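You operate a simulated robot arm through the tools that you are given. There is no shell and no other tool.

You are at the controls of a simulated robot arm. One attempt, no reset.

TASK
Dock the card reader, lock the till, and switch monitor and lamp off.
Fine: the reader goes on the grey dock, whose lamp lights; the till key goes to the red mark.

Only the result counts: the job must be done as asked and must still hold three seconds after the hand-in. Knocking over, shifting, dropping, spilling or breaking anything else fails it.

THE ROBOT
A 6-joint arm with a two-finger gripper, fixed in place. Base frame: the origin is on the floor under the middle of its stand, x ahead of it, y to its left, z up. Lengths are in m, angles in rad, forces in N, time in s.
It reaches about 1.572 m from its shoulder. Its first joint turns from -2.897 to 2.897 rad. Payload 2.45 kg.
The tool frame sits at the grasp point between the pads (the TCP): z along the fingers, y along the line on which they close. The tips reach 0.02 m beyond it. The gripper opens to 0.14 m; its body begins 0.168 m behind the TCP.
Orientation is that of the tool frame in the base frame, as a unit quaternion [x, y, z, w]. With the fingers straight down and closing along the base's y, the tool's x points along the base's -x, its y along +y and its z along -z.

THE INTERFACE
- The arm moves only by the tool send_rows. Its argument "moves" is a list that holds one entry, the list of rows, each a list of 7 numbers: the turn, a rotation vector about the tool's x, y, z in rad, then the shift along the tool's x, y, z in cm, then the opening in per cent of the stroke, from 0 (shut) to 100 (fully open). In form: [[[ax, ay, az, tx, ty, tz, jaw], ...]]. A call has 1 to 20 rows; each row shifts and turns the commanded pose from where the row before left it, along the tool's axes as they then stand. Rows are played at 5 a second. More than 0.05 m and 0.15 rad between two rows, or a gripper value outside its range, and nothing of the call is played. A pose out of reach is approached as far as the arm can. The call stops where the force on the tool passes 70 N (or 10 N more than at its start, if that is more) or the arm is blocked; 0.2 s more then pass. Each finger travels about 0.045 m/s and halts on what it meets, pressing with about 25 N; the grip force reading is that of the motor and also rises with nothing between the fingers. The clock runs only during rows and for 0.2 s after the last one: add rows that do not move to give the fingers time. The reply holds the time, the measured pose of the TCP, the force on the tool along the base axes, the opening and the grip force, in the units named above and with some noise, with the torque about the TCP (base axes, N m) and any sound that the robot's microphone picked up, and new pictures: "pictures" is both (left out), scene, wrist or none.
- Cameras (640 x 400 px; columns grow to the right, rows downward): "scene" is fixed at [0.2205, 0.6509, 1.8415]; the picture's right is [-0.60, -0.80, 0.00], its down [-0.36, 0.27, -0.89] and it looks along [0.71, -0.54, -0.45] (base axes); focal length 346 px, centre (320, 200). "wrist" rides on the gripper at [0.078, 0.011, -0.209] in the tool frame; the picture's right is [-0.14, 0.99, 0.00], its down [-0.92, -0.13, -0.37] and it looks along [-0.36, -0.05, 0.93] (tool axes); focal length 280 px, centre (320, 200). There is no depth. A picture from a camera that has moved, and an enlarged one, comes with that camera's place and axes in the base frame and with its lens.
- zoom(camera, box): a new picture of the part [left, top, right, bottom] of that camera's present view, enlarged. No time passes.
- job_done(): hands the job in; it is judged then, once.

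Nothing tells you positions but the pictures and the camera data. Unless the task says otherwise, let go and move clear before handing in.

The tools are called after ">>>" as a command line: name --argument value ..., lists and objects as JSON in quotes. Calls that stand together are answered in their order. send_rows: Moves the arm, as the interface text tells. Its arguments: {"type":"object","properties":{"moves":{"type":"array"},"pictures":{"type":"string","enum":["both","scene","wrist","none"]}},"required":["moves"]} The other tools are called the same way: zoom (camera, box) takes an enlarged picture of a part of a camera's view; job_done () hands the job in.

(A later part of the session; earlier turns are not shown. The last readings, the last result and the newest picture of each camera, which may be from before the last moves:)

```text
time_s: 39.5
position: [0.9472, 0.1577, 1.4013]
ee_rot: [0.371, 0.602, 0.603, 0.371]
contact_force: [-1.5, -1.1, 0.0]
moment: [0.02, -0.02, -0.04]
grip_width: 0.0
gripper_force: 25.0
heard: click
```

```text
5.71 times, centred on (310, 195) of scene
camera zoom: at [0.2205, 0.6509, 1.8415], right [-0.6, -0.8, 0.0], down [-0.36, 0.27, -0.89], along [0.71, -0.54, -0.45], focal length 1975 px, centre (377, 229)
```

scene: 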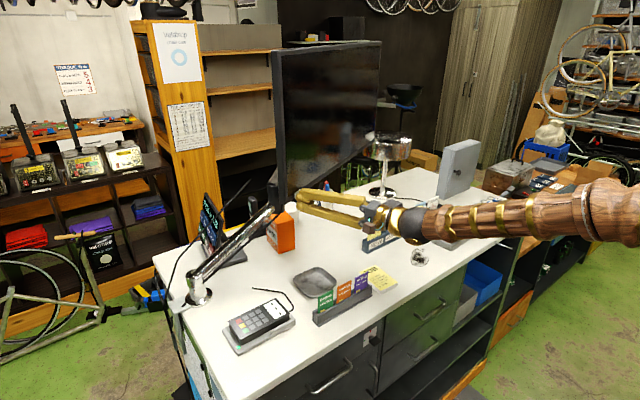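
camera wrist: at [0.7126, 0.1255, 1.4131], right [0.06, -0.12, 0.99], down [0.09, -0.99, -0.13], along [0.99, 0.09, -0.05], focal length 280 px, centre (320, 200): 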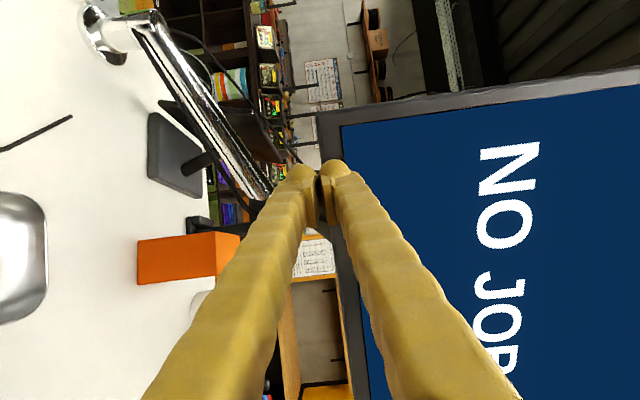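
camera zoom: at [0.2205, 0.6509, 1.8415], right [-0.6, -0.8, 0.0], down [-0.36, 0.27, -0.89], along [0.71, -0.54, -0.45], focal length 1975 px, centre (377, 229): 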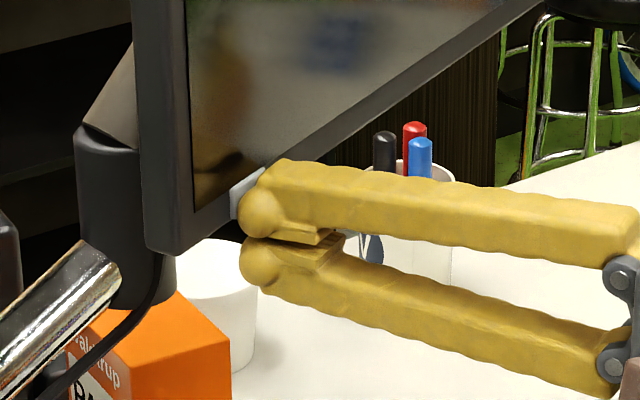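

A click was heard and the screen went dark, so the monitor is off. I'll retreat straight back from the button.

>>> send_rows --moves '[[[0, 0, 0, 0, 0, -0.7, 0], [0, 0, 0, 0, 0, -2.0, 0], [0, 0, 0, 0, 0, -3.0, 0], [0, 0, 0, 0, 0, -3.0, 0], [0, 0, 0, 0, 0, -2.0, 0], [0, 0, 0, 0, 0, 0, 0]]]' --pictures "both"

>>> zoom --camera "scene" --box '[260, 30, 400, 230]'

```text
time_s: 40.9
position: [0.8507, 0.1076, 1.4013]
ee_rot: [0.371, 0.602, 0.602, 0.37]
contact_force: [0.0, 1.0, -0.4]
moment: [-0.02, 0.03, -0.04]
grip_width: 0.0
gripper_force: 25.3
camera wrist: at [0.6294, 0.0841, 1.4122], right [0.06, -0.12, 0.99], down [0.09, -0.99, -0.13], along [0.99, 0.09, -0.05], focal length 280 px, centre (320, 200)
```

scene: 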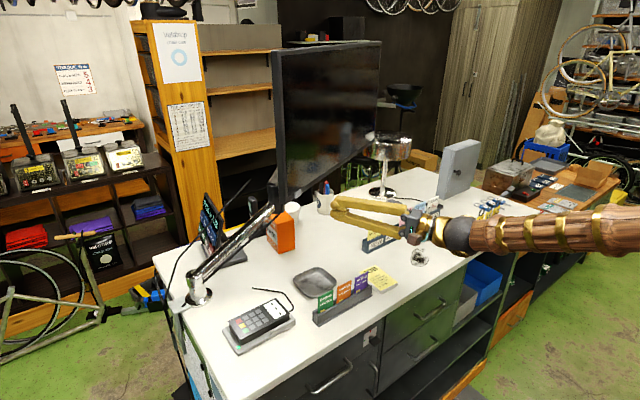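
wrist: 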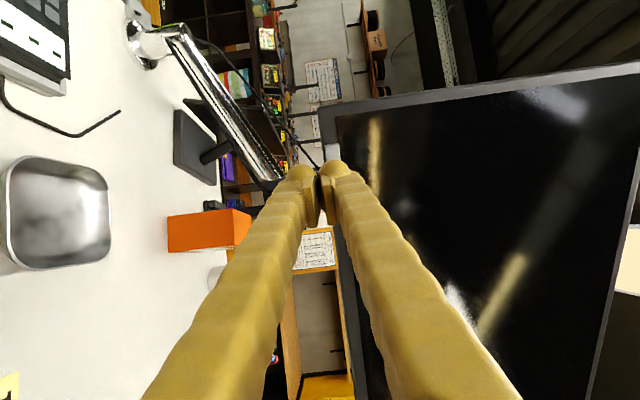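

```text
2.00 times, centred on (330, 130) of scene
camera zoom: at [0.2205, 0.6509, 1.8415], right [-0.6, -0.8, 0.0], down [-0.36, 0.27, -0.89], along [0.71, -0.54, -0.45], focal length 691 px, centre (300, 340)
```

zoom: 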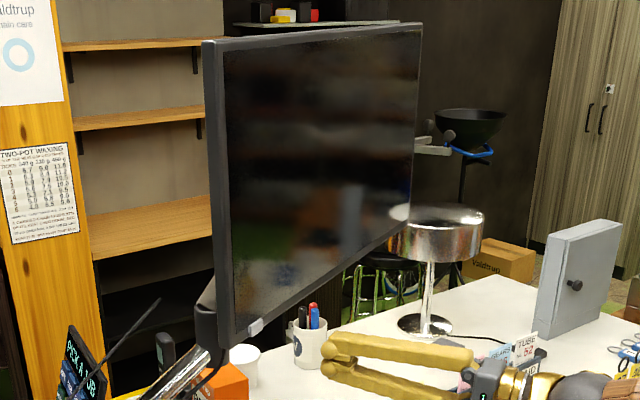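

The monitor is off. Next is the till key, so I'll bring the hand back to pointing down before going around the counter's front edge.

>>> send_rows --moves '[[[0.1428, 0, 0, 0, 0, 0, 0], [0.1428, 0, 0, 0, 0, 0, 0], [0.1428, 0, 0, 0, 0, 0, 0], [0.1428, 0, 0, 0, 0, 0, 0], [0.1428, 0, 0, 0, 0, 0, 0], [0.1428, 0, 0, 0, 0, 0, 0], [0.1428, 0, 0, 0, 0, 0, 0], [0.1428, 0, 0, 0, 0, 0, 0], [0.1428, 0, 0, 0, 0, 0, 0], [0.1428, 0, 0, 0, 0, 0, 0], [0.1428, 0, 0, 0, 0, 0, 0], [0, 0, 0, 0, 0, 0, 0]]]' --pictures "both"

```text
time_s: 43.5
position: [0.8527, 0.11, 1.3962]
ee_rot: [0.424, 0.691, 0.497, 0.308]
contact_force: [0.8, 0.2, 0.6]
moment: [0.03, 0.0, 0.03]
grip_width: 0.0
gripper_force: 25.4
out of reach, approached as far as the arm can: row 3, 4, 5, 6, 7, 8, 9, 10, 11
camera wrist: at [0.642, 0.0899, 1.473], right [0.34, 0.02, 0.94], down [0.07, -1.0, 0.0], along [0.94, 0.06, -0.34], focal length 280 px, centre (320, 200)
```

scene: 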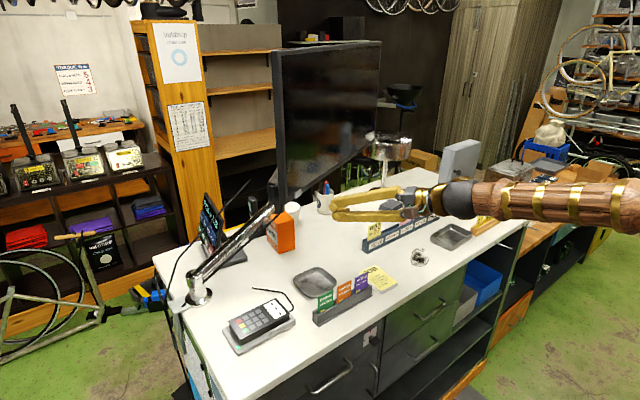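
wrist: 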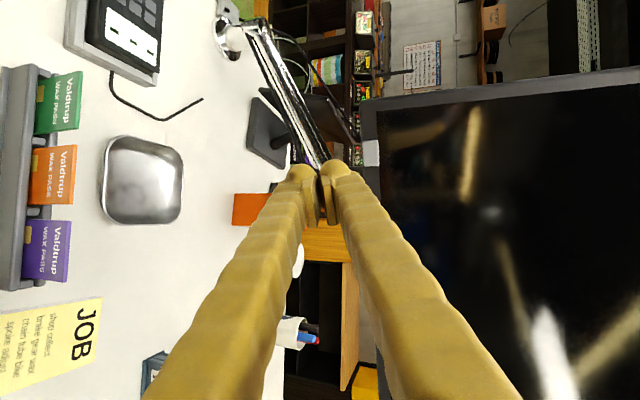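

The wrist hit a joint limit on this route, with the forearm and hand nearly in line. I'll level again, yaw the hand back into the arm's own vertical plane, and then tilt down from there.

>>> send_rows --moves '[[[-0.107, 0, 0, 0, 0, 0, 0], [-0.107, 0, 0, 0, 0, 0, 0], [-0.107, 0, 0, 0, 0, 0, 0], [0, -0.113, 0, 0, 0, 0, 0], [0, -0.113, 0, 0, 0, 0, 0], [0, -0.113, 0, 0, 0, 0, 0], [0, 0, 0, 0, 0, 0, 0]]]' --pictures "scene"

```text
time_s: 45.1
position: [0.8531, 0.109, 1.3963]
ee_rot: [0.466, 0.532, 0.53, 0.468]
contact_force: [-0.7, 0.4, 0.4]
moment: [0.05, -0.02, 0.03]
grip_width: 0.0002
gripper_force: 25.3
```

scene: 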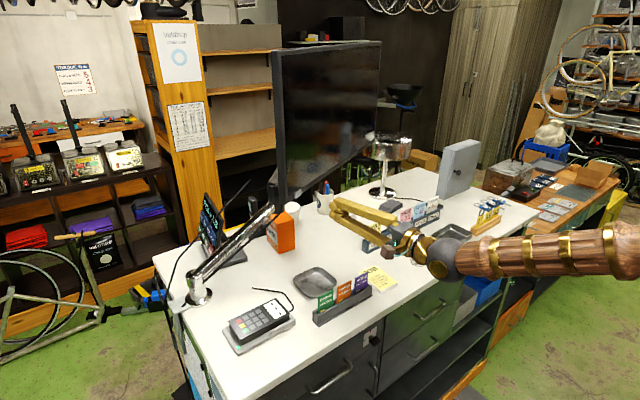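

The hand is level and in the arm's plane (yaw 7°). Now I'll tilt it down.

>>> send_rows --moves '[[[0.1428, 0, 0, 0, 0, 0, 0], [0.1428, 0, 0, 0, 0, 0, 0], [0.1428, 0, 0, 0, 0, 0, 0], [0.1428, 0, 0, 0, 0, 0, 0], [0.1428, 0, 0, 0, 0, 0, 0], [0.1428, 0, 0, 0, 0, 0, 0], [0, 0, 0, 0, 0, 0, 0]]]' --pictures "scene"

```text
time_s: 46.7
position: [0.8523, 0.1098, 1.396]
ee_rot: [0.618, 0.705, 0.26, 0.232]
contact_force: [-0.4, -0.1, 0.2]
moment: [0.03, -0.01, -0.01]
grip_width: 0.0
gripper_force: 24.9
```

scene: 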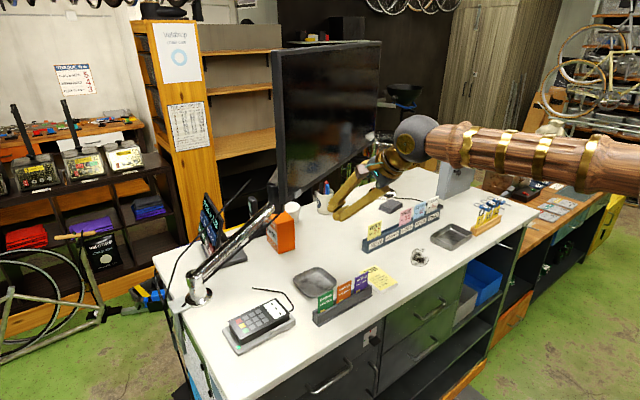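

That worked. I'll finish tilting to straight down and then retreat to x≈0.61 in front of the counter edge.

>>> send_rows --moves '[[[0.1428, 0, 0, 0, 0, 0, 0], [0.1428, 0, 0, 0, 0, 0, 0], [0.1428, 0, 0, 0, 0, 0, 0], [0.1428, 0, 0, 0, 0, 0, 0], [0.1428, 0, 0, 0, 0, 0, 0], [0, 0, 0, -0.36, -4.1, 0, 0], [0, 0, 0, -0.36, -4.1, 0, 0], [0, 0, 0, -0.36, -4.1, 0, 0], [0, 0, 0, -0.36, -4.1, 0, 0], [0, 0, 0, -0.36, -4.1, 0, 0], [0, 0, 0, -0.36, -4.1, 0, 0], [0, 0, 0, 0, 0, 0, 0]]]' --pictures "both"

```text
time_s: 49.3
position: [0.6114, 0.0557, 1.396]
ee_rot: [0.66, 0.751, -0.001, 0.001]
contact_force: [0.5, 0.8, 0.2]
moment: [0.0, 0.01, 0.03]
grip_width: 0.0001
gripper_force: 24.7
camera wrist: at [0.6118, 0.1342, 1.6054], right [1.0, -0.01, 0.0], down [-0.01, -0.93, 0.37], along [0.0, -0.37, -0.93], focal length 280 px, centre (320, 200)
```

scene: 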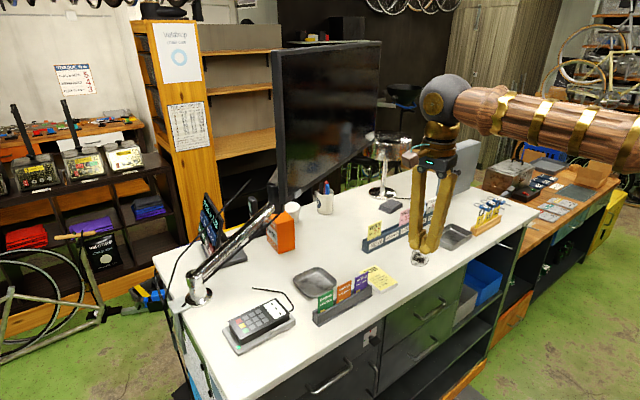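
wrist: 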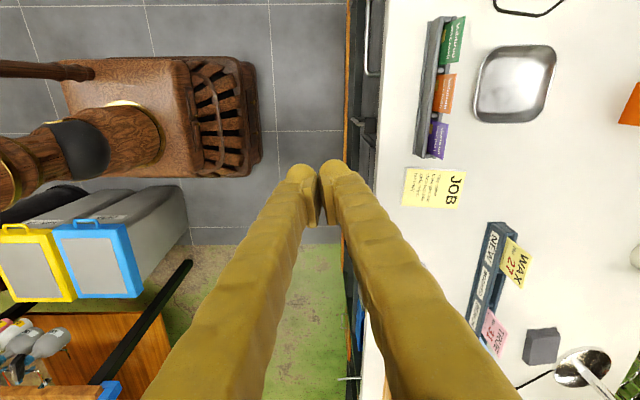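

From straight above, the counter's front edge, handles and key are visible near the top of the wrist view. I'll zoom there.

>>> zoom --camera "wrist" --box '[310, 0, 430, 200]'

>>> zoom --camera "wrist" --box '[330, 100, 400, 170]'

>>> zoom --camera "wrist" --box '[0, 20, 280, 200]'

```text
2.00 times, centred on (370, 100) of wrist
camera zoom: at [0.6118, 0.1342, 1.6054], right [1.0, -0.01, 0.0], down [-0.01, -0.93, 0.37], along [0.0, -0.37, -0.93], focal length 561 px, centre (220, 400)
```

zoom: 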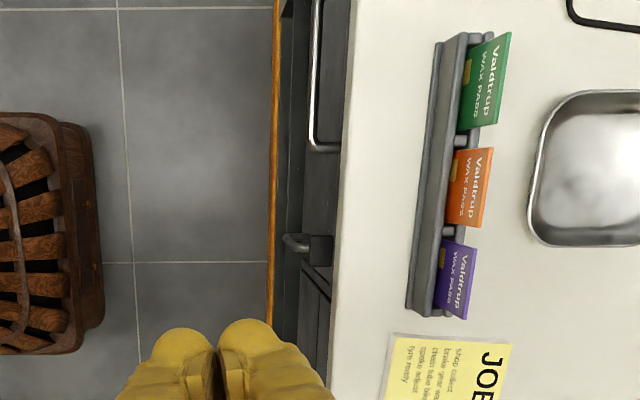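

```text
5.71 times, centred on (365, 135) of wrist
camera zoom: at [0.6118, 0.1342, 1.6054], right [1.0, -0.01, 0.0], down [-0.01, -0.93, 0.37], along [0.0, -0.37, -0.93], focal length 1602 px, centre (63, 571)
```

zoom: 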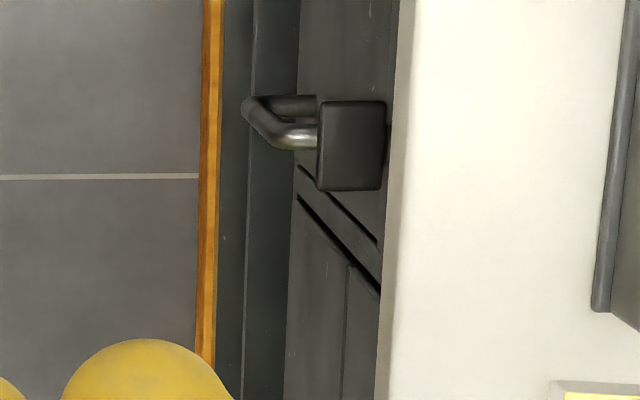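

```text
2.22 times, centred on (140, 110) of wrist
camera zoom: at [0.6118, 0.1342, 1.6054], right [1.0, -0.01, 0.0], down [-0.01, -0.93, 0.37], along [0.0, -0.37, -0.93], focal length 623 px, centre (720, 400)
```

zoom: 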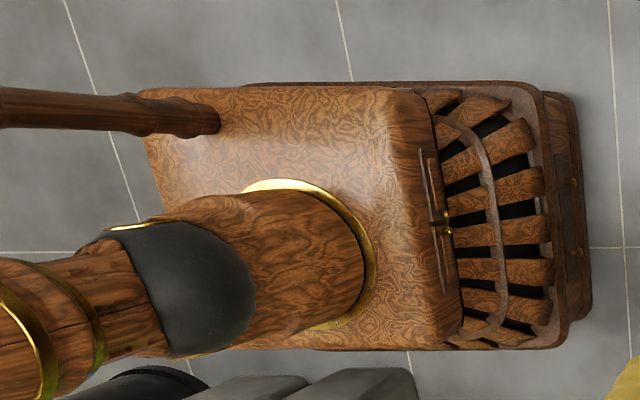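

The shoulder sits at about (0, 0, 0.90), and the key paddle spans x 0.708–0.736, y 0.041–0.074, just under the counter lip at x≈0.714. To keep the last wrist joint away from its limit when I turn the key, I'll spin the tool half a turn here first.

>>> send_rows --moves '[[[0, 0, -0.149, 0, 0, 0, 0], [0, 0, -0.149, 0, 0, 0, 0], [0, 0, -0.149, 0, 0, 0, 0], [0, 0, -0.149, 0, 0, 0, 0], [0, 0, -0.149, 0, 0, 0, 0], [0, 0, -0.149, 0, 0, 0, 0], [0, 0, -0.149, 0, 0, 0, 0], [0, 0, -0.149, 0, 0, 0, 0], [0, 0, -0.149, 0, 0, 0, 0], [0, 0, -0.149, 0, 0, 0, 0], [0, 0, -0.149, 0, 0, 0, 0], [0, 0, -0.149, 0, 0, 0, 0], [0, 0, -0.149, 0, 0, 0, 0], [0, 0, -0.149, 0, 0, 0, 0], [0, 0, -0.149, 0, 0, 0, 0], [0, 0, -0.149, 0, 0, 0, 0], [0, 0, -0.149, 0, 0, 0, 0], [0, 0, -0.149, 0, 0, 0, 0], [0, 0, -0.149, 0, 0, 0, 0], [0, 0, -0.149, 0, 0, 0, 0]]]' --pictures "none"

```text
time_s: 53.5
position: [0.6104, 0.0556, 1.3953]
ee_rot: [-0.697, 0.718, -0.002, -0.001]
contact_force: [-0.1, 0.4, 0.6]
moment: [0.04, -0.01, -0.02]
grip_width: 0.0
gripper_force: 25.1
```

The tool is spun round. Next I'll align it with the arm's plane and descend in front of the counter to z≈0.95.

>>> send_rows --moves '[[[0, 0, -0.119, 0, 1.0, 0, 0], [0, 0, 0, 0, 0, 4.5, 0], [0, 0, 0, 0, 0, 4.5, 0], [0, 0, 0, 0, 0, 4.5, 0], [0, 0, 0, 0, 0, 4.5, 0], [0, 0, 0, 0, 0, 4.5, 0], [0, 0, 0, 0, 0, 4.5, 0], [0, 0, 0, 0, 0, 4.5, 0], [0, 0, 0, 0, 0, 4.5, 0], [0, 0, 0, 0, 0, 4.5, 0], [0, 0, 0, 0, 0, 4.0, 0], [0, 0, 0, 0, 0, 0, 0]]]' --pictures "both"

```text
time_s: 56.1
position: [0.5998, 0.0559, 0.949]
ee_rot: [0.737, -0.675, 0.001, 0.001]
contact_force: [-0.5, 0.2, 0.6]
moment: [0.03, 0.02, 0.0]
grip_width: 0.0
gripper_force: 25.0
camera wrist: at [0.596, -0.023, 1.1588], right [-1.0, 0.05, 0.0], down [0.05, 0.93, 0.37], along [0.02, 0.36, -0.93], focal length 280 px, centre (320, 200)
```

scene: 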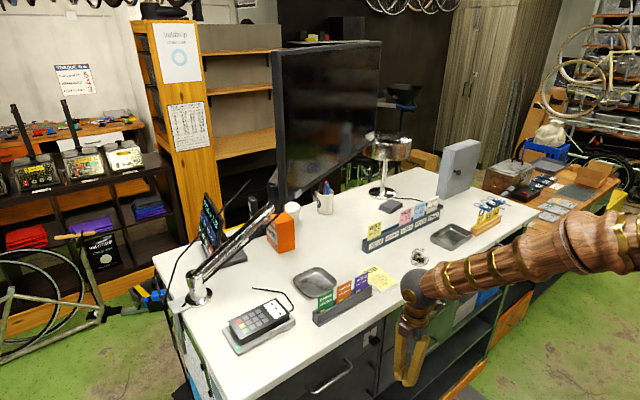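
wrist: 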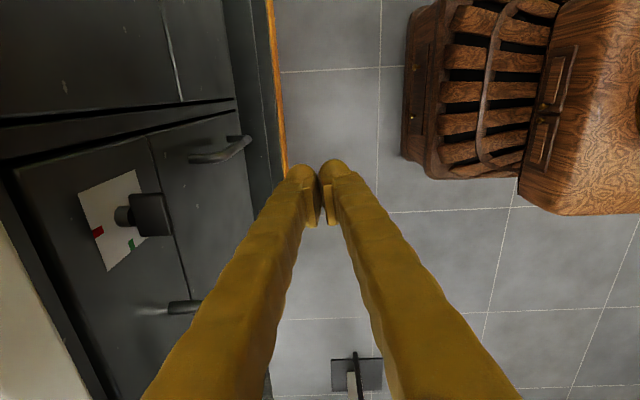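

Now the wrist camera sees the key plate on the drawer front from the -y side. I'll zoom on it.

>>> zoom --camera "wrist" --box '[40, 130, 240, 330]'

>>> zoom --camera "scene" --box '[340, 250, 480, 400]'

```text
2.00 times, centred on (140, 230) of wrist
camera zoom: at [0.596, -0.023, 1.1588], right [-1.0, 0.05, 0.0], down [0.05, 0.93, 0.37], along [0.02, 0.36, -0.93], focal length 561 px, centre (680, 140)
```

zoom: 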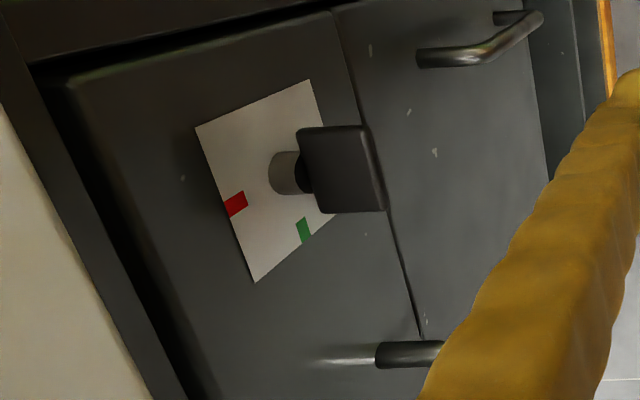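

```text
2.67 times, centred on (410, 325) of scene
camera zoom: at [0.2205, 0.6509, 1.8415], right [-0.6, -0.8, 0.0], down [-0.36, 0.27, -0.89], along [0.71, -0.54, -0.45], focal length 922 px, centre (80, -133)
```

zoom: 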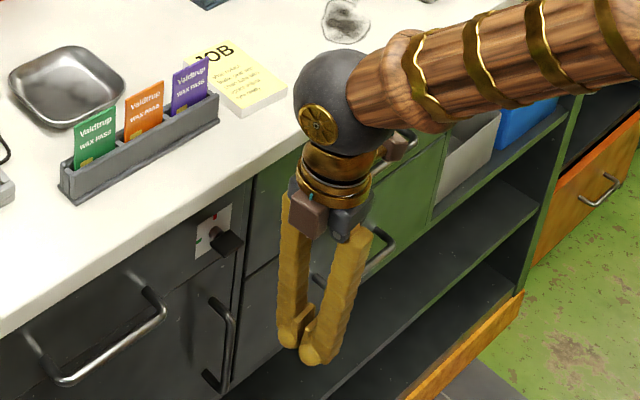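

The paddle measures x 0.710–0.735, y 0.040–0.074, with its axis at about (y 0.0567, z 0.968). I'll tilt the hand forward halfway here.

>>> send_rows --moves '[[[0.15, 0, 0, 0, 0, 0, 0], [0.15, 0, 0, 0, 0, 0, 0], [0.15, 0, 0, 0, 0, 0, 0], [0.15, 0, 0, 0, 0, 0, 0], [0.15, 0, 0, 0, 0, 0, 0], [0, 0, 0, 0, 0, 0, 0]]]' --pictures "both"

```text
time_s: 57.5
position: [0.6252, 0.0569, 0.9678]
ee_rot: [0.687, -0.628, 0.248, -0.268]
contact_force: [0.6, 0.4, 0.2]
moment: [0.03, 0.0, -0.02]
grip_width: 0.0
gripper_force: 25.2
out of reach, approached as far as the arm can: row 5
camera wrist: at [0.4822, -0.0345, 1.1146], right [-0.74, 0.07, -0.67], down [-0.24, 0.9, 0.35], along [0.64, 0.42, -0.65], focal length 280 px, centre (320, 200)
```

scene: 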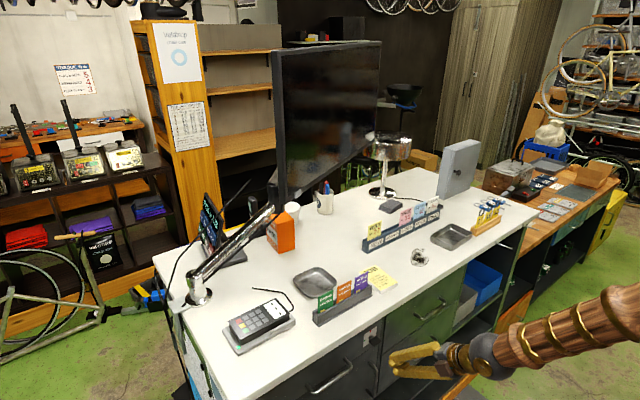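
wrist: 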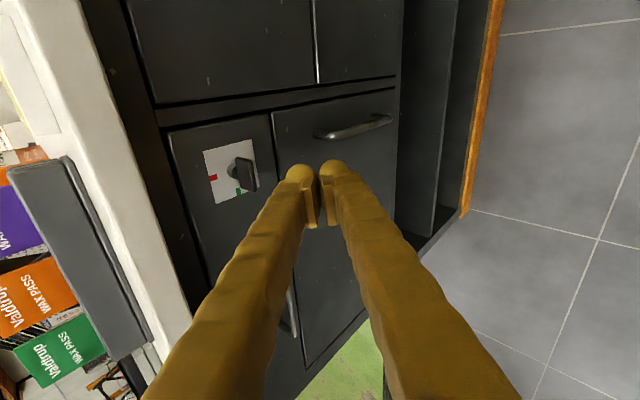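

The elbow can't fold enough for a level hand straight in front of the key. I'll come at the paddle level but yawed about -40° (from the left front), so the pads lie flat on its top and bottom faces and the turn to vertical ends with the hand pitched down. I'll shift forward and reorient.

>>> send_rows --moves '[[[0, 0, 0, -1.9, -2.15, 1.98, 0], [0, 0, 0, -1.9, -2.15, 1.98, 0], [0.0973, 0.0924, 0.0409, 0, 0, 0, 0], [0.0973, 0.0924, 0.0409, 0, 0, 0, 0], [0.0973, 0.0924, 0.0409, 0, 0, 0, 0], [0.0973, 0.0924, 0.0409, 0, 0, 0, 0], [0, 0, 0, 0, 0, 0, 0]]]' --pictures "both"

```text
time_s: 59.1
position: [0.69, 0.1042, 0.9742]
ee_rot: [-0.512, 0.661, -0.464, 0.295]
contact_force: [-0.1, 0.4, 0.4]
moment: [0.0, -0.01, 0.0]
grip_width: 0.0
gripper_force: 25.1
out of reach, approached as far as the arm can: row 5, 6
camera wrist: at [0.4811, 0.0952, 1.0531], right [-0.36, 0.18, -0.92], down [0.01, 0.98, 0.18], along [0.93, 0.05, -0.35], focal length 280 px, centre (320, 200)
```

scene: 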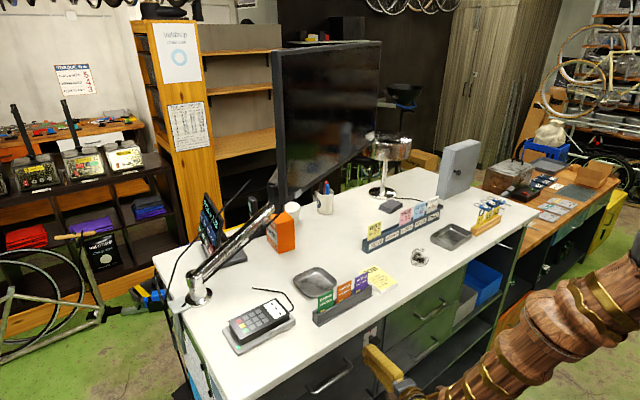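
wrist: 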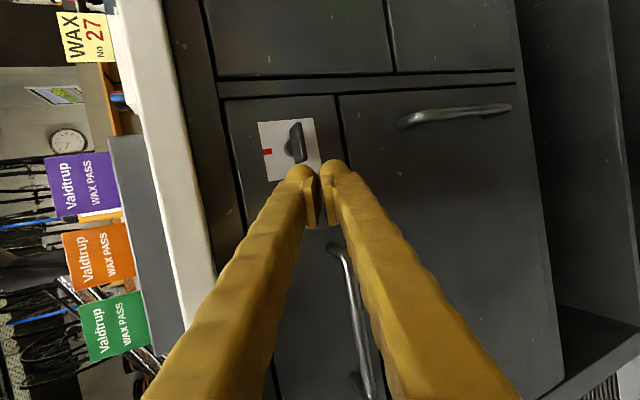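

The elbow limit sits right at the midpoint of this reorientation, and the hand has been pushed slightly forward past it. I'll continue the remaining rotation toward the target orientation.

>>> send_rows --moves '[[[0.0968, 0.0916, 0.0408, 0, 0, 0, 0], [0.0968, 0.0916, 0.0408, 0, 0, 0, 0], [0.0968, 0.0916, 0.0408, 0, 0, 0, 0], [0.0968, 0.0916, 0.0408, 0, 0, 0, 0], [0, 0, 0, 0, 0, 0, 0]]]' --pictures "both"

```text
time_s: 60.3
position: [0.6902, 0.1046, 0.9726]
ee_rot: [0.298, -0.64, 0.641, -0.301]
contact_force: [-0.3, 0.6, 0.8]
moment: [-0.02, -0.02, 0.01]
grip_width: 0.0
gripper_force: 24.9
camera wrist: at [0.4787, 0.178, 0.9618], right [0.09, 0.11, -0.99], down [0.31, 0.94, 0.13], along [0.95, -0.32, 0.05], focal length 280 px, centre (320, 200)
```

scene: 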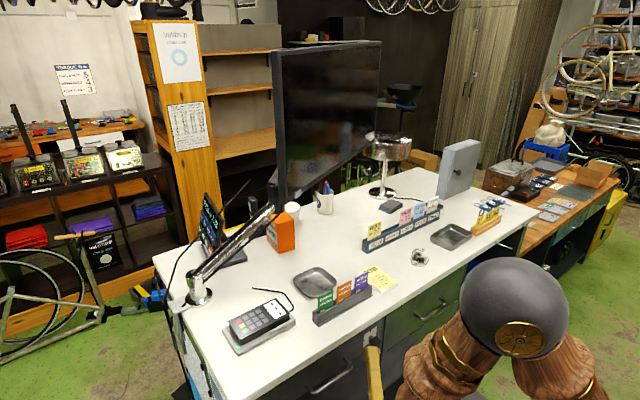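
wrist: 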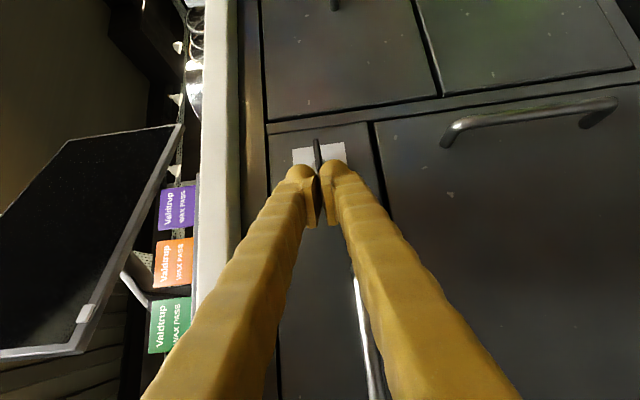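

The hand is level at yaw -40°, and the paddle appears edge-on right between the fingertips. I'll zoom in and check the height alignment.

>>> zoom --camera "wrist" --box '[270, 110, 370, 210]'

>>> zoom --camera "scene" --box '[330, 290, 430, 400]'

```text
4.00 times, centred on (320, 160) of wrist
camera zoom: at [0.4787, 0.178, 0.9618], right [0.09, 0.11, -0.99], down [0.31, 0.94, 0.13], along [0.95, -0.32, 0.05], focal length 1122 px, centre (320, 360)
```

zoom: 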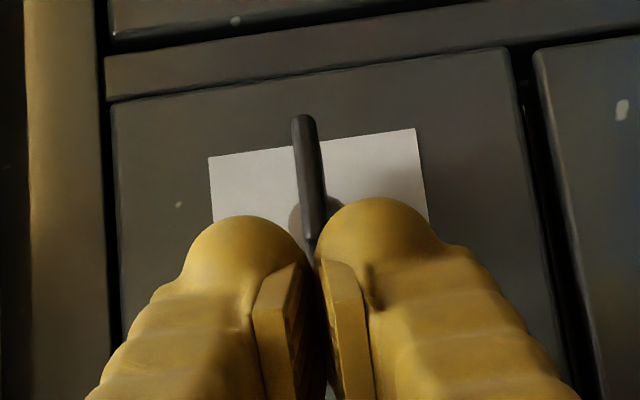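

```text
3.64 times, centred on (380, 345) of scene
camera zoom: at [0.2205, 0.6509, 1.8415], right [-0.6, -0.8, 0.0], down [-0.36, 0.27, -0.89], along [0.71, -0.54, -0.45], focal length 1256 px, centre (102, -327)
```

zoom: 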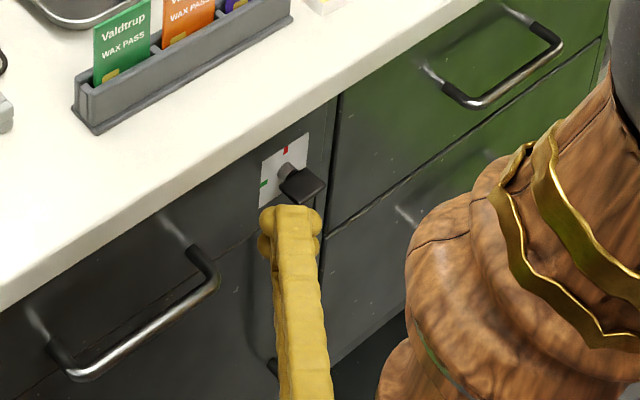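

The paddle is level with the tool to within about half a millimetre. I'll shift sideways onto the key's axis, open the fingers a little and check before moving in.

>>> send_rows --moves '[[[0, 0, 0, 1.06, 0, 0, 10], [0, 0, 0, 1.06, 0, 0, 22], [0, 0, 0, 0, 0, 0, 22], [0, 0, 0, 0, 0, 0, 22], [0, 0, 0, 0, 0, 0, 22]]]' --pictures "both"

>>> zoom --camera "wrist" --box '[270, 110, 370, 210]'

>>> zoom --camera "scene" --box '[340, 310, 410, 380]'

```text
time_s: 61.5
position: [0.6756, 0.087, 0.9736]
ee_rot: [-0.299, 0.641, -0.639, 0.3]
contact_force: [-0.5, -0.7, 0.3]
moment: [-0.03, 0.04, 0.04]
grip_width: 0.0308
gripper_force: 0.0
camera wrist: at [0.4652, 0.1617, 0.9616], right [0.09, 0.11, -0.99], down [0.31, 0.94, 0.13], along [0.95, -0.32, 0.05], focal length 280 px, centre (320, 200)
```

scene: 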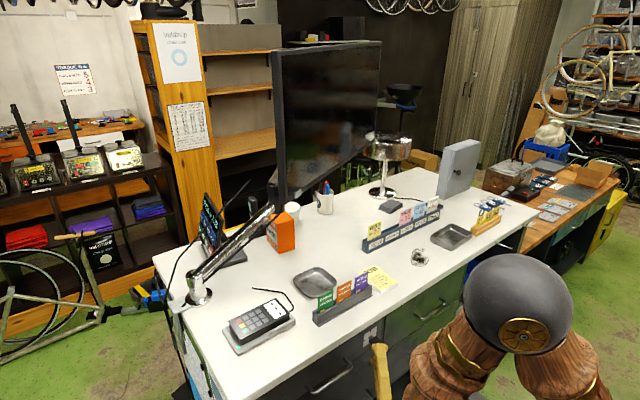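
wrist: 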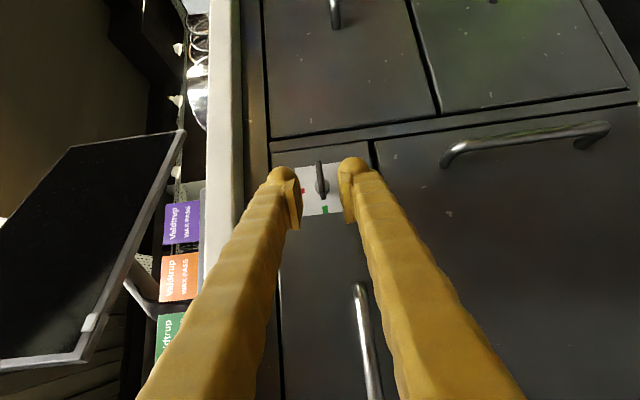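

```text
4.00 times, centred on (320, 160) of wrist
camera zoom: at [0.4652, 0.1617, 0.9616], right [0.09, 0.11, -0.99], down [0.31, 0.94, 0.13], along [0.95, -0.32, 0.05], focal length 1122 px, centre (320, 360)
```

zoom: 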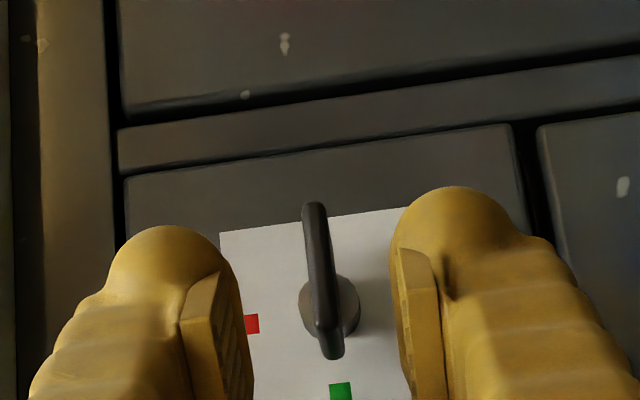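

```text
5.71 times, centred on (375, 345) of scene
camera zoom: at [0.2205, 0.6509, 1.8415], right [-0.6, -0.8, 0.0], down [-0.36, 0.27, -0.89], along [0.71, -0.54, -0.45], focal length 1975 px, centre (6, -629)
```

zoom: 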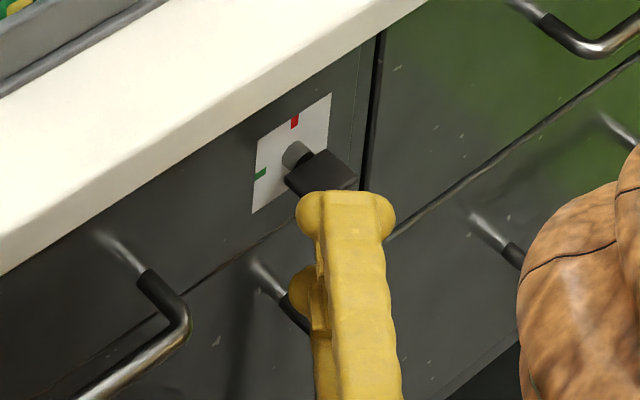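

The paddle sits centred between the open fingers. I'll move forward about 4.9 cm along the tool so the pads cover it.

>>> send_rows --moves '[[[0, 0, 0, -0.16, 0, 1.5, 22], [0, 0, 0, 0, 0, 1.3, 22], [0, 0, 0, 0, 0, 0.8, 22], [0, 0, 0, 0, 0, 0.5, 22], [0, 0, 0, 0, 0, 0.4, 22], [0, 0, 0, 0, 0, 0, 22]]]' --pictures "both"

>>> zoom --camera "wrist" --box '[260, 120, 380, 240]'

>>> zoom --camera "scene" --box '[340, 310, 410, 380]'

```text
time_s: 62.9
position: [0.7112, 0.059, 0.9726]
ee_rot: [-0.299, 0.641, -0.64, 0.3]
contact_force: [-0.6, 0.4, 0.2]
moment: [0.0, 0.01, 0.03]
grip_width: 0.0306
gripper_force: 0.0
camera wrist: at [0.5003, 0.1326, 0.9614], right [0.09, 0.11, -0.99], down [0.31, 0.94, 0.13], along [0.95, -0.32, 0.05], focal length 280 px, centre (320, 200)
```

scene: 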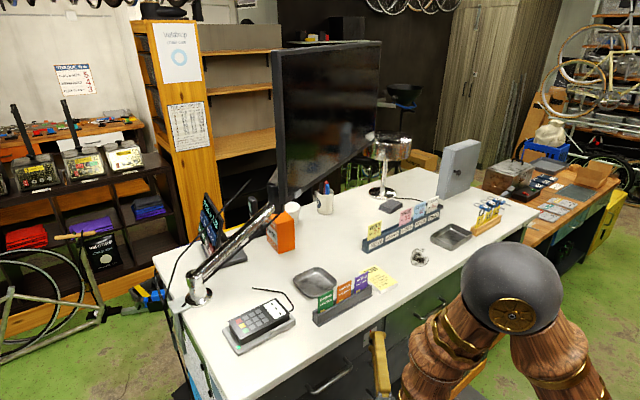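
wrist: 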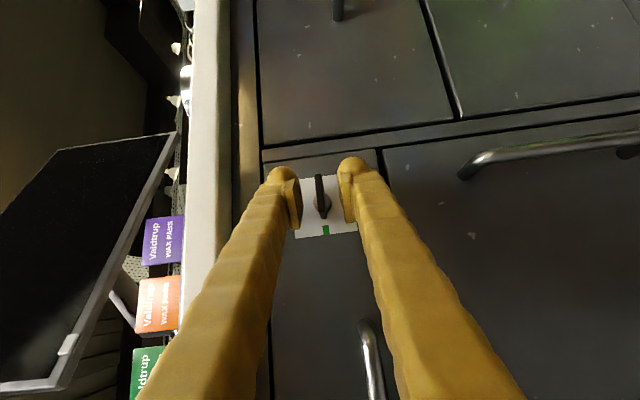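

```text
3.33 times, centred on (320, 180) of wrist
camera zoom: at [0.5003, 0.1326, 0.9614], right [0.09, 0.11, -0.99], down [0.31, 0.94, 0.13], along [0.95, -0.32, 0.05], focal length 935 px, centre (320, 267)
```

zoom: 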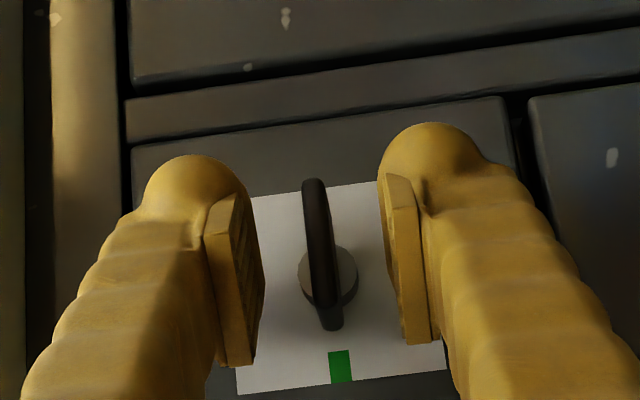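

```text
5.71 times, centred on (375, 345) of scene
camera zoom: at [0.2205, 0.6509, 1.8415], right [-0.6, -0.8, 0.0], down [-0.36, 0.27, -0.89], along [0.71, -0.54, -0.45], focal length 1975 px, centre (6, -629)
```

zoom: 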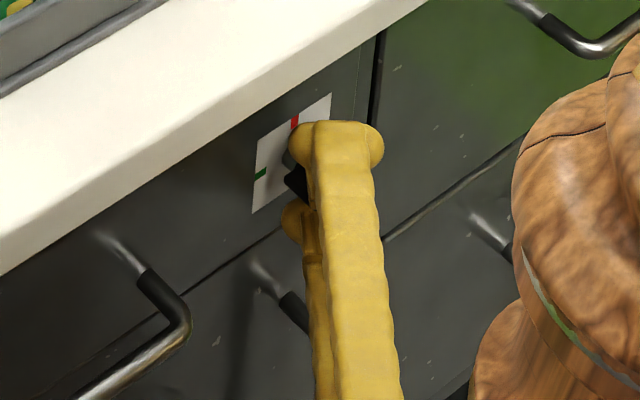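

The pads cover the paddle and the TCP lies on the key's axis. I'll close the grip on it.

>>> send_rows --moves '[[[0, 0, 0, 0, 0, 0, 10], [0, 0, 0, 0, 0, 0, 0], [0, 0, 0, 0, 0, 0, 0], [0, 0, 0, 0, 0, 0, 0]]]' --pictures "both"

>>> zoom --camera "wrist" --box '[260, 120, 380, 240]'

```text
time_s: 63.9
position: [0.7108, 0.0604, 0.9722]
ee_rot: [-0.298, 0.642, -0.64, 0.301]
contact_force: [2.9, -1.1, -0.5]
moment: [-0.03, 0.01, -0.04]
grip_width: 0.0058
gripper_force: 34.0
camera wrist: at [0.5003, 0.1327, 0.9614], right [0.09, 0.11, -0.99], down [0.31, 0.94, 0.13], along [0.95, -0.32, 0.05], focal length 280 px, centre (320, 200)
```

scene: 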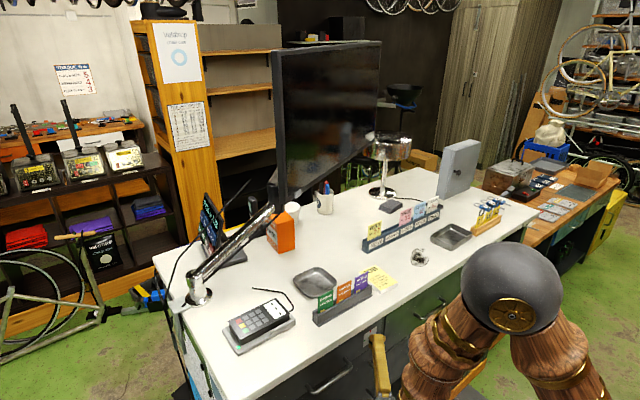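
wrist: 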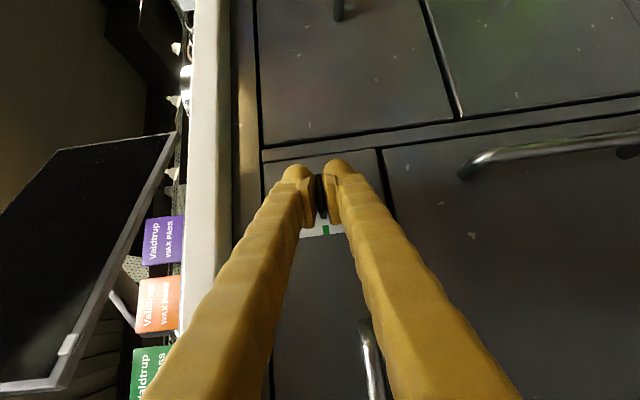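

```text
3.33 times, centred on (320, 180) of wrist
camera zoom: at [0.5003, 0.1327, 0.9614], right [0.09, 0.11, -0.99], down [0.31, 0.94, 0.13], along [0.95, -0.32, 0.05], focal length 935 px, centre (320, 267)
```

zoom: 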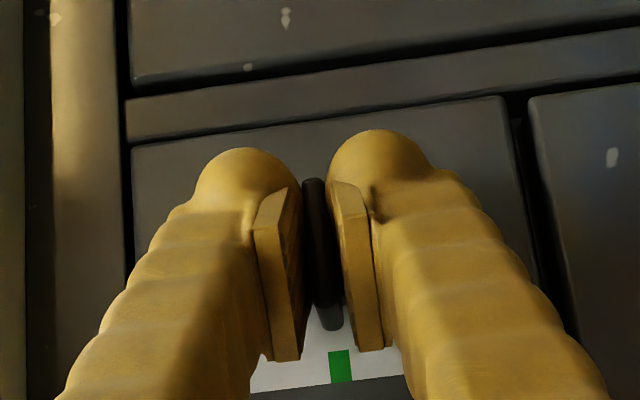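

The paddle is gripped (5.8 mm, 34 N). I'll begin turning about the key's axis, +y side upward toward the red mark, a small amount first to check torque and reach.

>>> send_rows --moves '[[[-0.084, 0.0005, 0.1005, 0, 0, 0, 0], [-0.084, 0.0005, 0.1005, 0, 0, 0, 0], [-0.084, 0.0005, 0.1005, 0, 0, 0, 0], [0, 0, 0, 0, 0, 0, 0]]]' --pictures "both"

>>> zoom --camera "wrist" --box '[260, 120, 380, 240]'

```text
time_s: 64.9
position: [0.7104, 0.058, 0.9721]
ee_rot: [-0.234, 0.754, -0.503, 0.352]
contact_force: [-8.2, -14.6, 11.2]
moment: [-0.03, -0.06, -0.33]
grip_width: 0.0058
gripper_force: 33.7
camera wrist: at [0.5006, 0.1316, 0.9916], right [0.09, 0.48, -0.87], down [0.31, 0.82, 0.48], along [0.95, -0.31, -0.07], focal length 280 px, centre (320, 200)
```

scene: 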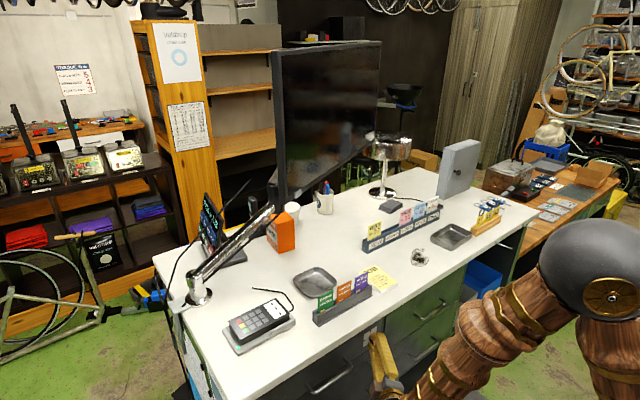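
wrist: 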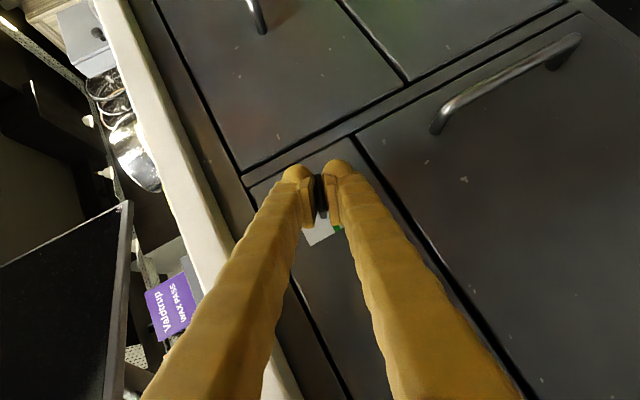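

```text
3.33 times, centred on (320, 180) of wrist
camera zoom: at [0.5006, 0.1316, 0.9916], right [0.09, 0.48, -0.87], down [0.31, 0.82, 0.48], along [0.95, -0.31, -0.07], focal length 935 px, centre (320, 267)
```

zoom: 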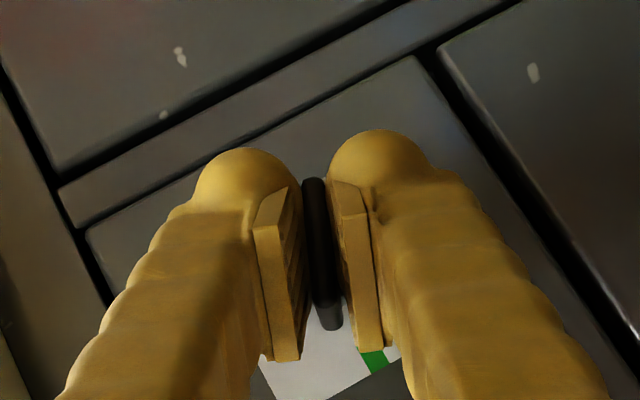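

The key turns with the hand and the side force is modest, from a millimetre of axis offset. I'll correct that offset slightly and keep turning.

>>> send_rows --moves '[[[-0.084, 0.0005, 0.1005, 0.06, -0.12, -0.01, 0], [-0.084, 0.0005, 0.1005, 0, 0, 0, 0], [-0.084, 0.0005, 0.1005, 0, 0, 0, 0], [0, 0, 0, 0, 0, 0, 0]]]' --pictures "wrist"

>>> zoom --camera "wrist" --box '[260, 120, 380, 240]'

```text
time_s: 65.9
position: [0.712, 0.0587, 0.9747]
ee_rot: [-0.159, 0.838, -0.346, 0.391]
contact_force: [-5.2, -16.5, 28.1]
moment: [-0.11, -0.2, -0.27]
grip_width: 0.006
gripper_force: 34.4
camera wrist: at [0.5007, 0.1187, 1.0189], right [0.09, 0.78, -0.62], down [0.31, 0.57, 0.76], along [0.95, -0.26, -0.19], focal length 280 px, centre (320, 200)
```

wrist: 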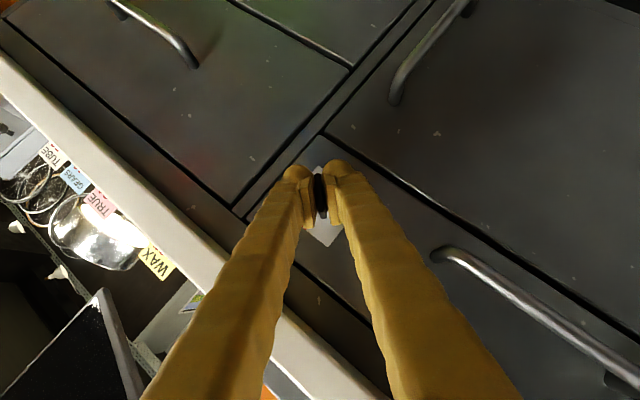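

```text
3.33 times, centred on (320, 180) of wrist
camera zoom: at [0.5007, 0.1187, 1.0189], right [0.09, 0.78, -0.62], down [0.31, 0.57, 0.76], along [0.95, -0.26, -0.19], focal length 935 px, centre (320, 267)
```

zoom: 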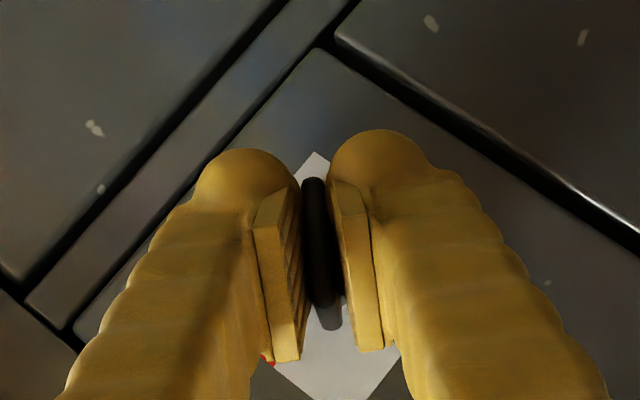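

The key is at about 45° and a side force of about 33 N has built up, because the real axis is slightly above and to -y of my pivot. I'll shift the hand along that force to relax it.

>>> send_rows --moves '[[[0, 0, 0, -0.04, -0.2, -0.06, 0], [0, 0, 0, 0, 0, 0, 0]]]' --pictures "none"

```text
time_s: 66.5
position: [0.7111, 0.059, 0.9741]
ee_rot: [-0.161, 0.838, -0.345, 0.391]
contact_force: [14.9, -12.5, -2.6]
moment: [0.01, -0.02, -0.06]
grip_width: 0.0061
gripper_force: 33.9
```

The force has dropped. I'll keep turning with a small -y drift per row to follow the real axis.

>>> send_rows --moves '[[[-0.084, 0.0005, 0.1005, 0.03, -0.06, 0.04, 0], [-0.084, 0.0005, 0.1005, 0.03, -0.06, 0.04, 0], [-0.084, 0.0005, 0.1005, 0.03, -0.06, 0.04, 0], [0, 0, 0, 0, 0, 0, 0]]]' --pictures "wrist"

>>> zoom --camera "wrist" --box '[260, 120, 380, 240]'

```text
time_s: 67.5
position: [0.7113, 0.0578, 0.9762]
ee_rot: [-0.082, 0.89, -0.175, 0.414]
contact_force: [-8.4, 35.6, 2.4]
moment: [0.1, 0.09, 0.36]
grip_width: 0.0059
gripper_force: 33.3
camera wrist: at [0.5005, 0.0953, 1.0399], right [0.09, 0.96, -0.28], down [0.31, 0.24, 0.92], along [0.95, -0.17, -0.27], focal length 280 px, centre (320, 200)
```

wrist: 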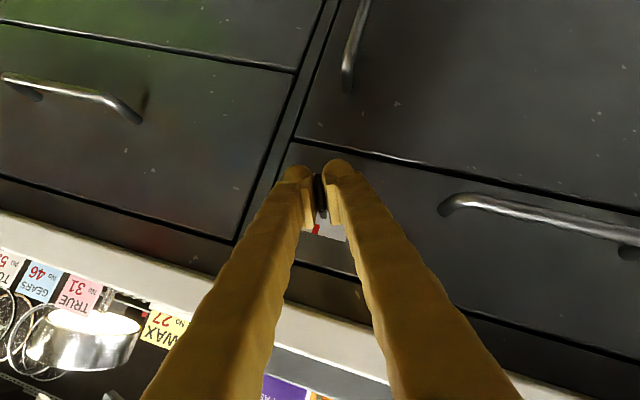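

```text
3.33 times, centred on (320, 180) of wrist
camera zoom: at [0.5005, 0.0953, 1.0399], right [0.09, 0.96, -0.28], down [0.31, 0.24, 0.92], along [0.95, -0.17, -0.27], focal length 935 px, centre (320, 267)
```

zoom: 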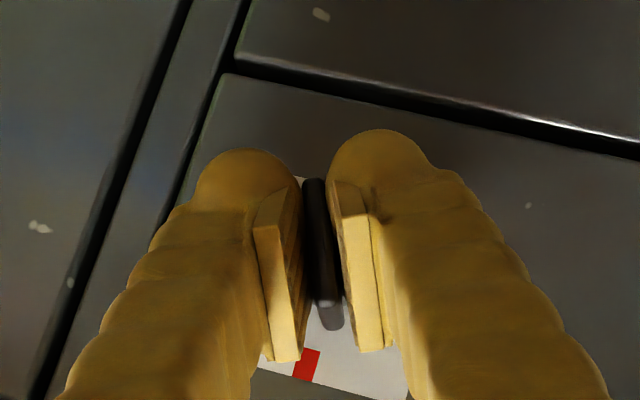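

Now the force is 36 N in +y, so I over-corrected. I'll shift back about 2 mm in +y and check.

>>> send_rows --moves '[[[0, 0, 0, -0.06, 0.19, -0.05, 0], [0, 0, 0, 0, 0, 0, 0]]]' --pictures "none"

```text
time_s: 68.1
position: [0.7112, 0.0589, 0.9746]
ee_rot: [-0.081, 0.889, -0.176, 0.415]
contact_force: [-8.8, 5.2, 0.2]
moment: [0.02, 0.17, 0.01]
grip_width: 0.0059
gripper_force: 33.9
```

The force is nearly relaxed and the key is at about 68°. I'll turn the remaining 22° toward the red mark.

>>> send_rows --moves '[[[-0.083, 0.0005, 0.0995, 0, 0, 0, 0], [-0.083, 0.0005, 0.0995, 0, 0, 0, 0], [-0.083, 0.0005, 0.0995, 0, 0, 0, 0], [0, 0, 0, 0, 0, 0, 0]]]' --pictures "both"

>>> zoom --camera "wrist" --box '[260, 120, 380, 240]'

>>> zoom --camera "scene" --box '[340, 310, 410, 380]'

```text
time_s: 69.1
position: [0.7115, 0.0569, 0.975]
ee_rot: [0.002, 0.907, -0.001, 0.422]
contact_force: [-7.5, -63.0, -11.0]
moment: [-0.42, 0.76, -0.46]
grip_width: 0.0058
gripper_force: 34.2
camera wrist: at [0.5009, 0.0686, 1.05], right [0.1, 0.99, 0.11], down [0.31, -0.13, 0.94], along [0.95, -0.06, -0.32], focal length 280 px, centre (320, 200)
```

scene: 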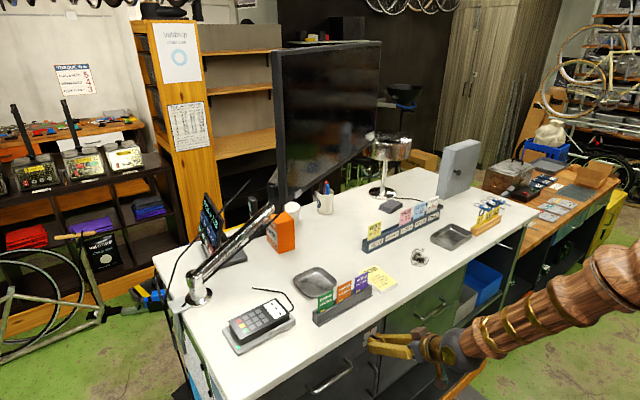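
wrist: 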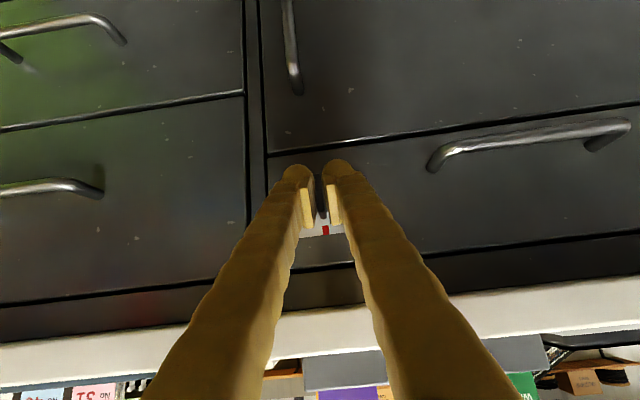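

```text
3.33 times, centred on (320, 180) of wrist
camera zoom: at [0.5009, 0.0686, 1.05], right [0.1, 0.99, 0.11], down [0.31, -0.13, 0.94], along [0.95, -0.06, -0.32], focal length 935 px, centre (320, 267)
```

zoom: 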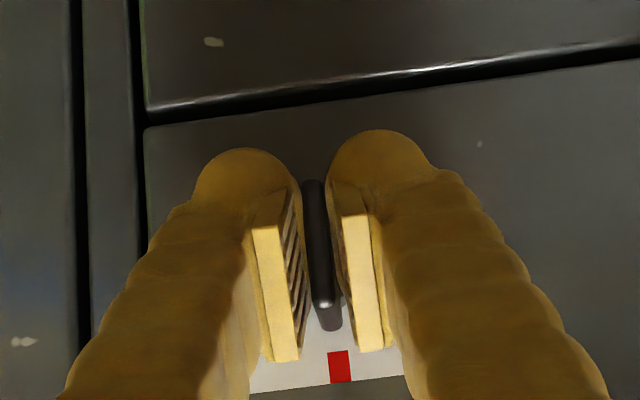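

```text
5.71 times, centred on (375, 345) of scene
camera zoom: at [0.2205, 0.6509, 1.8415], right [-0.6, -0.8, 0.0], down [-0.36, 0.27, -0.89], along [0.71, -0.54, -0.45], focal length 1975 px, centre (6, -629)
```

zoom: 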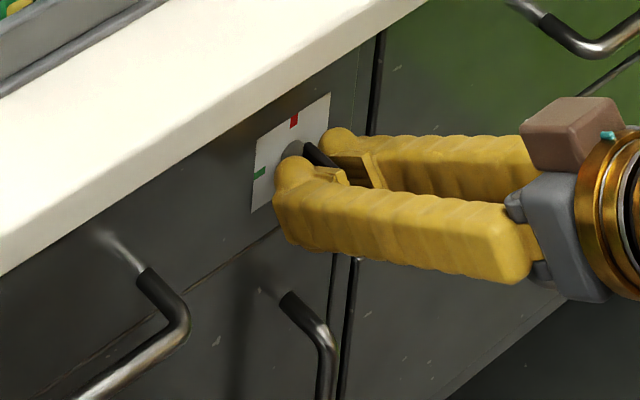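

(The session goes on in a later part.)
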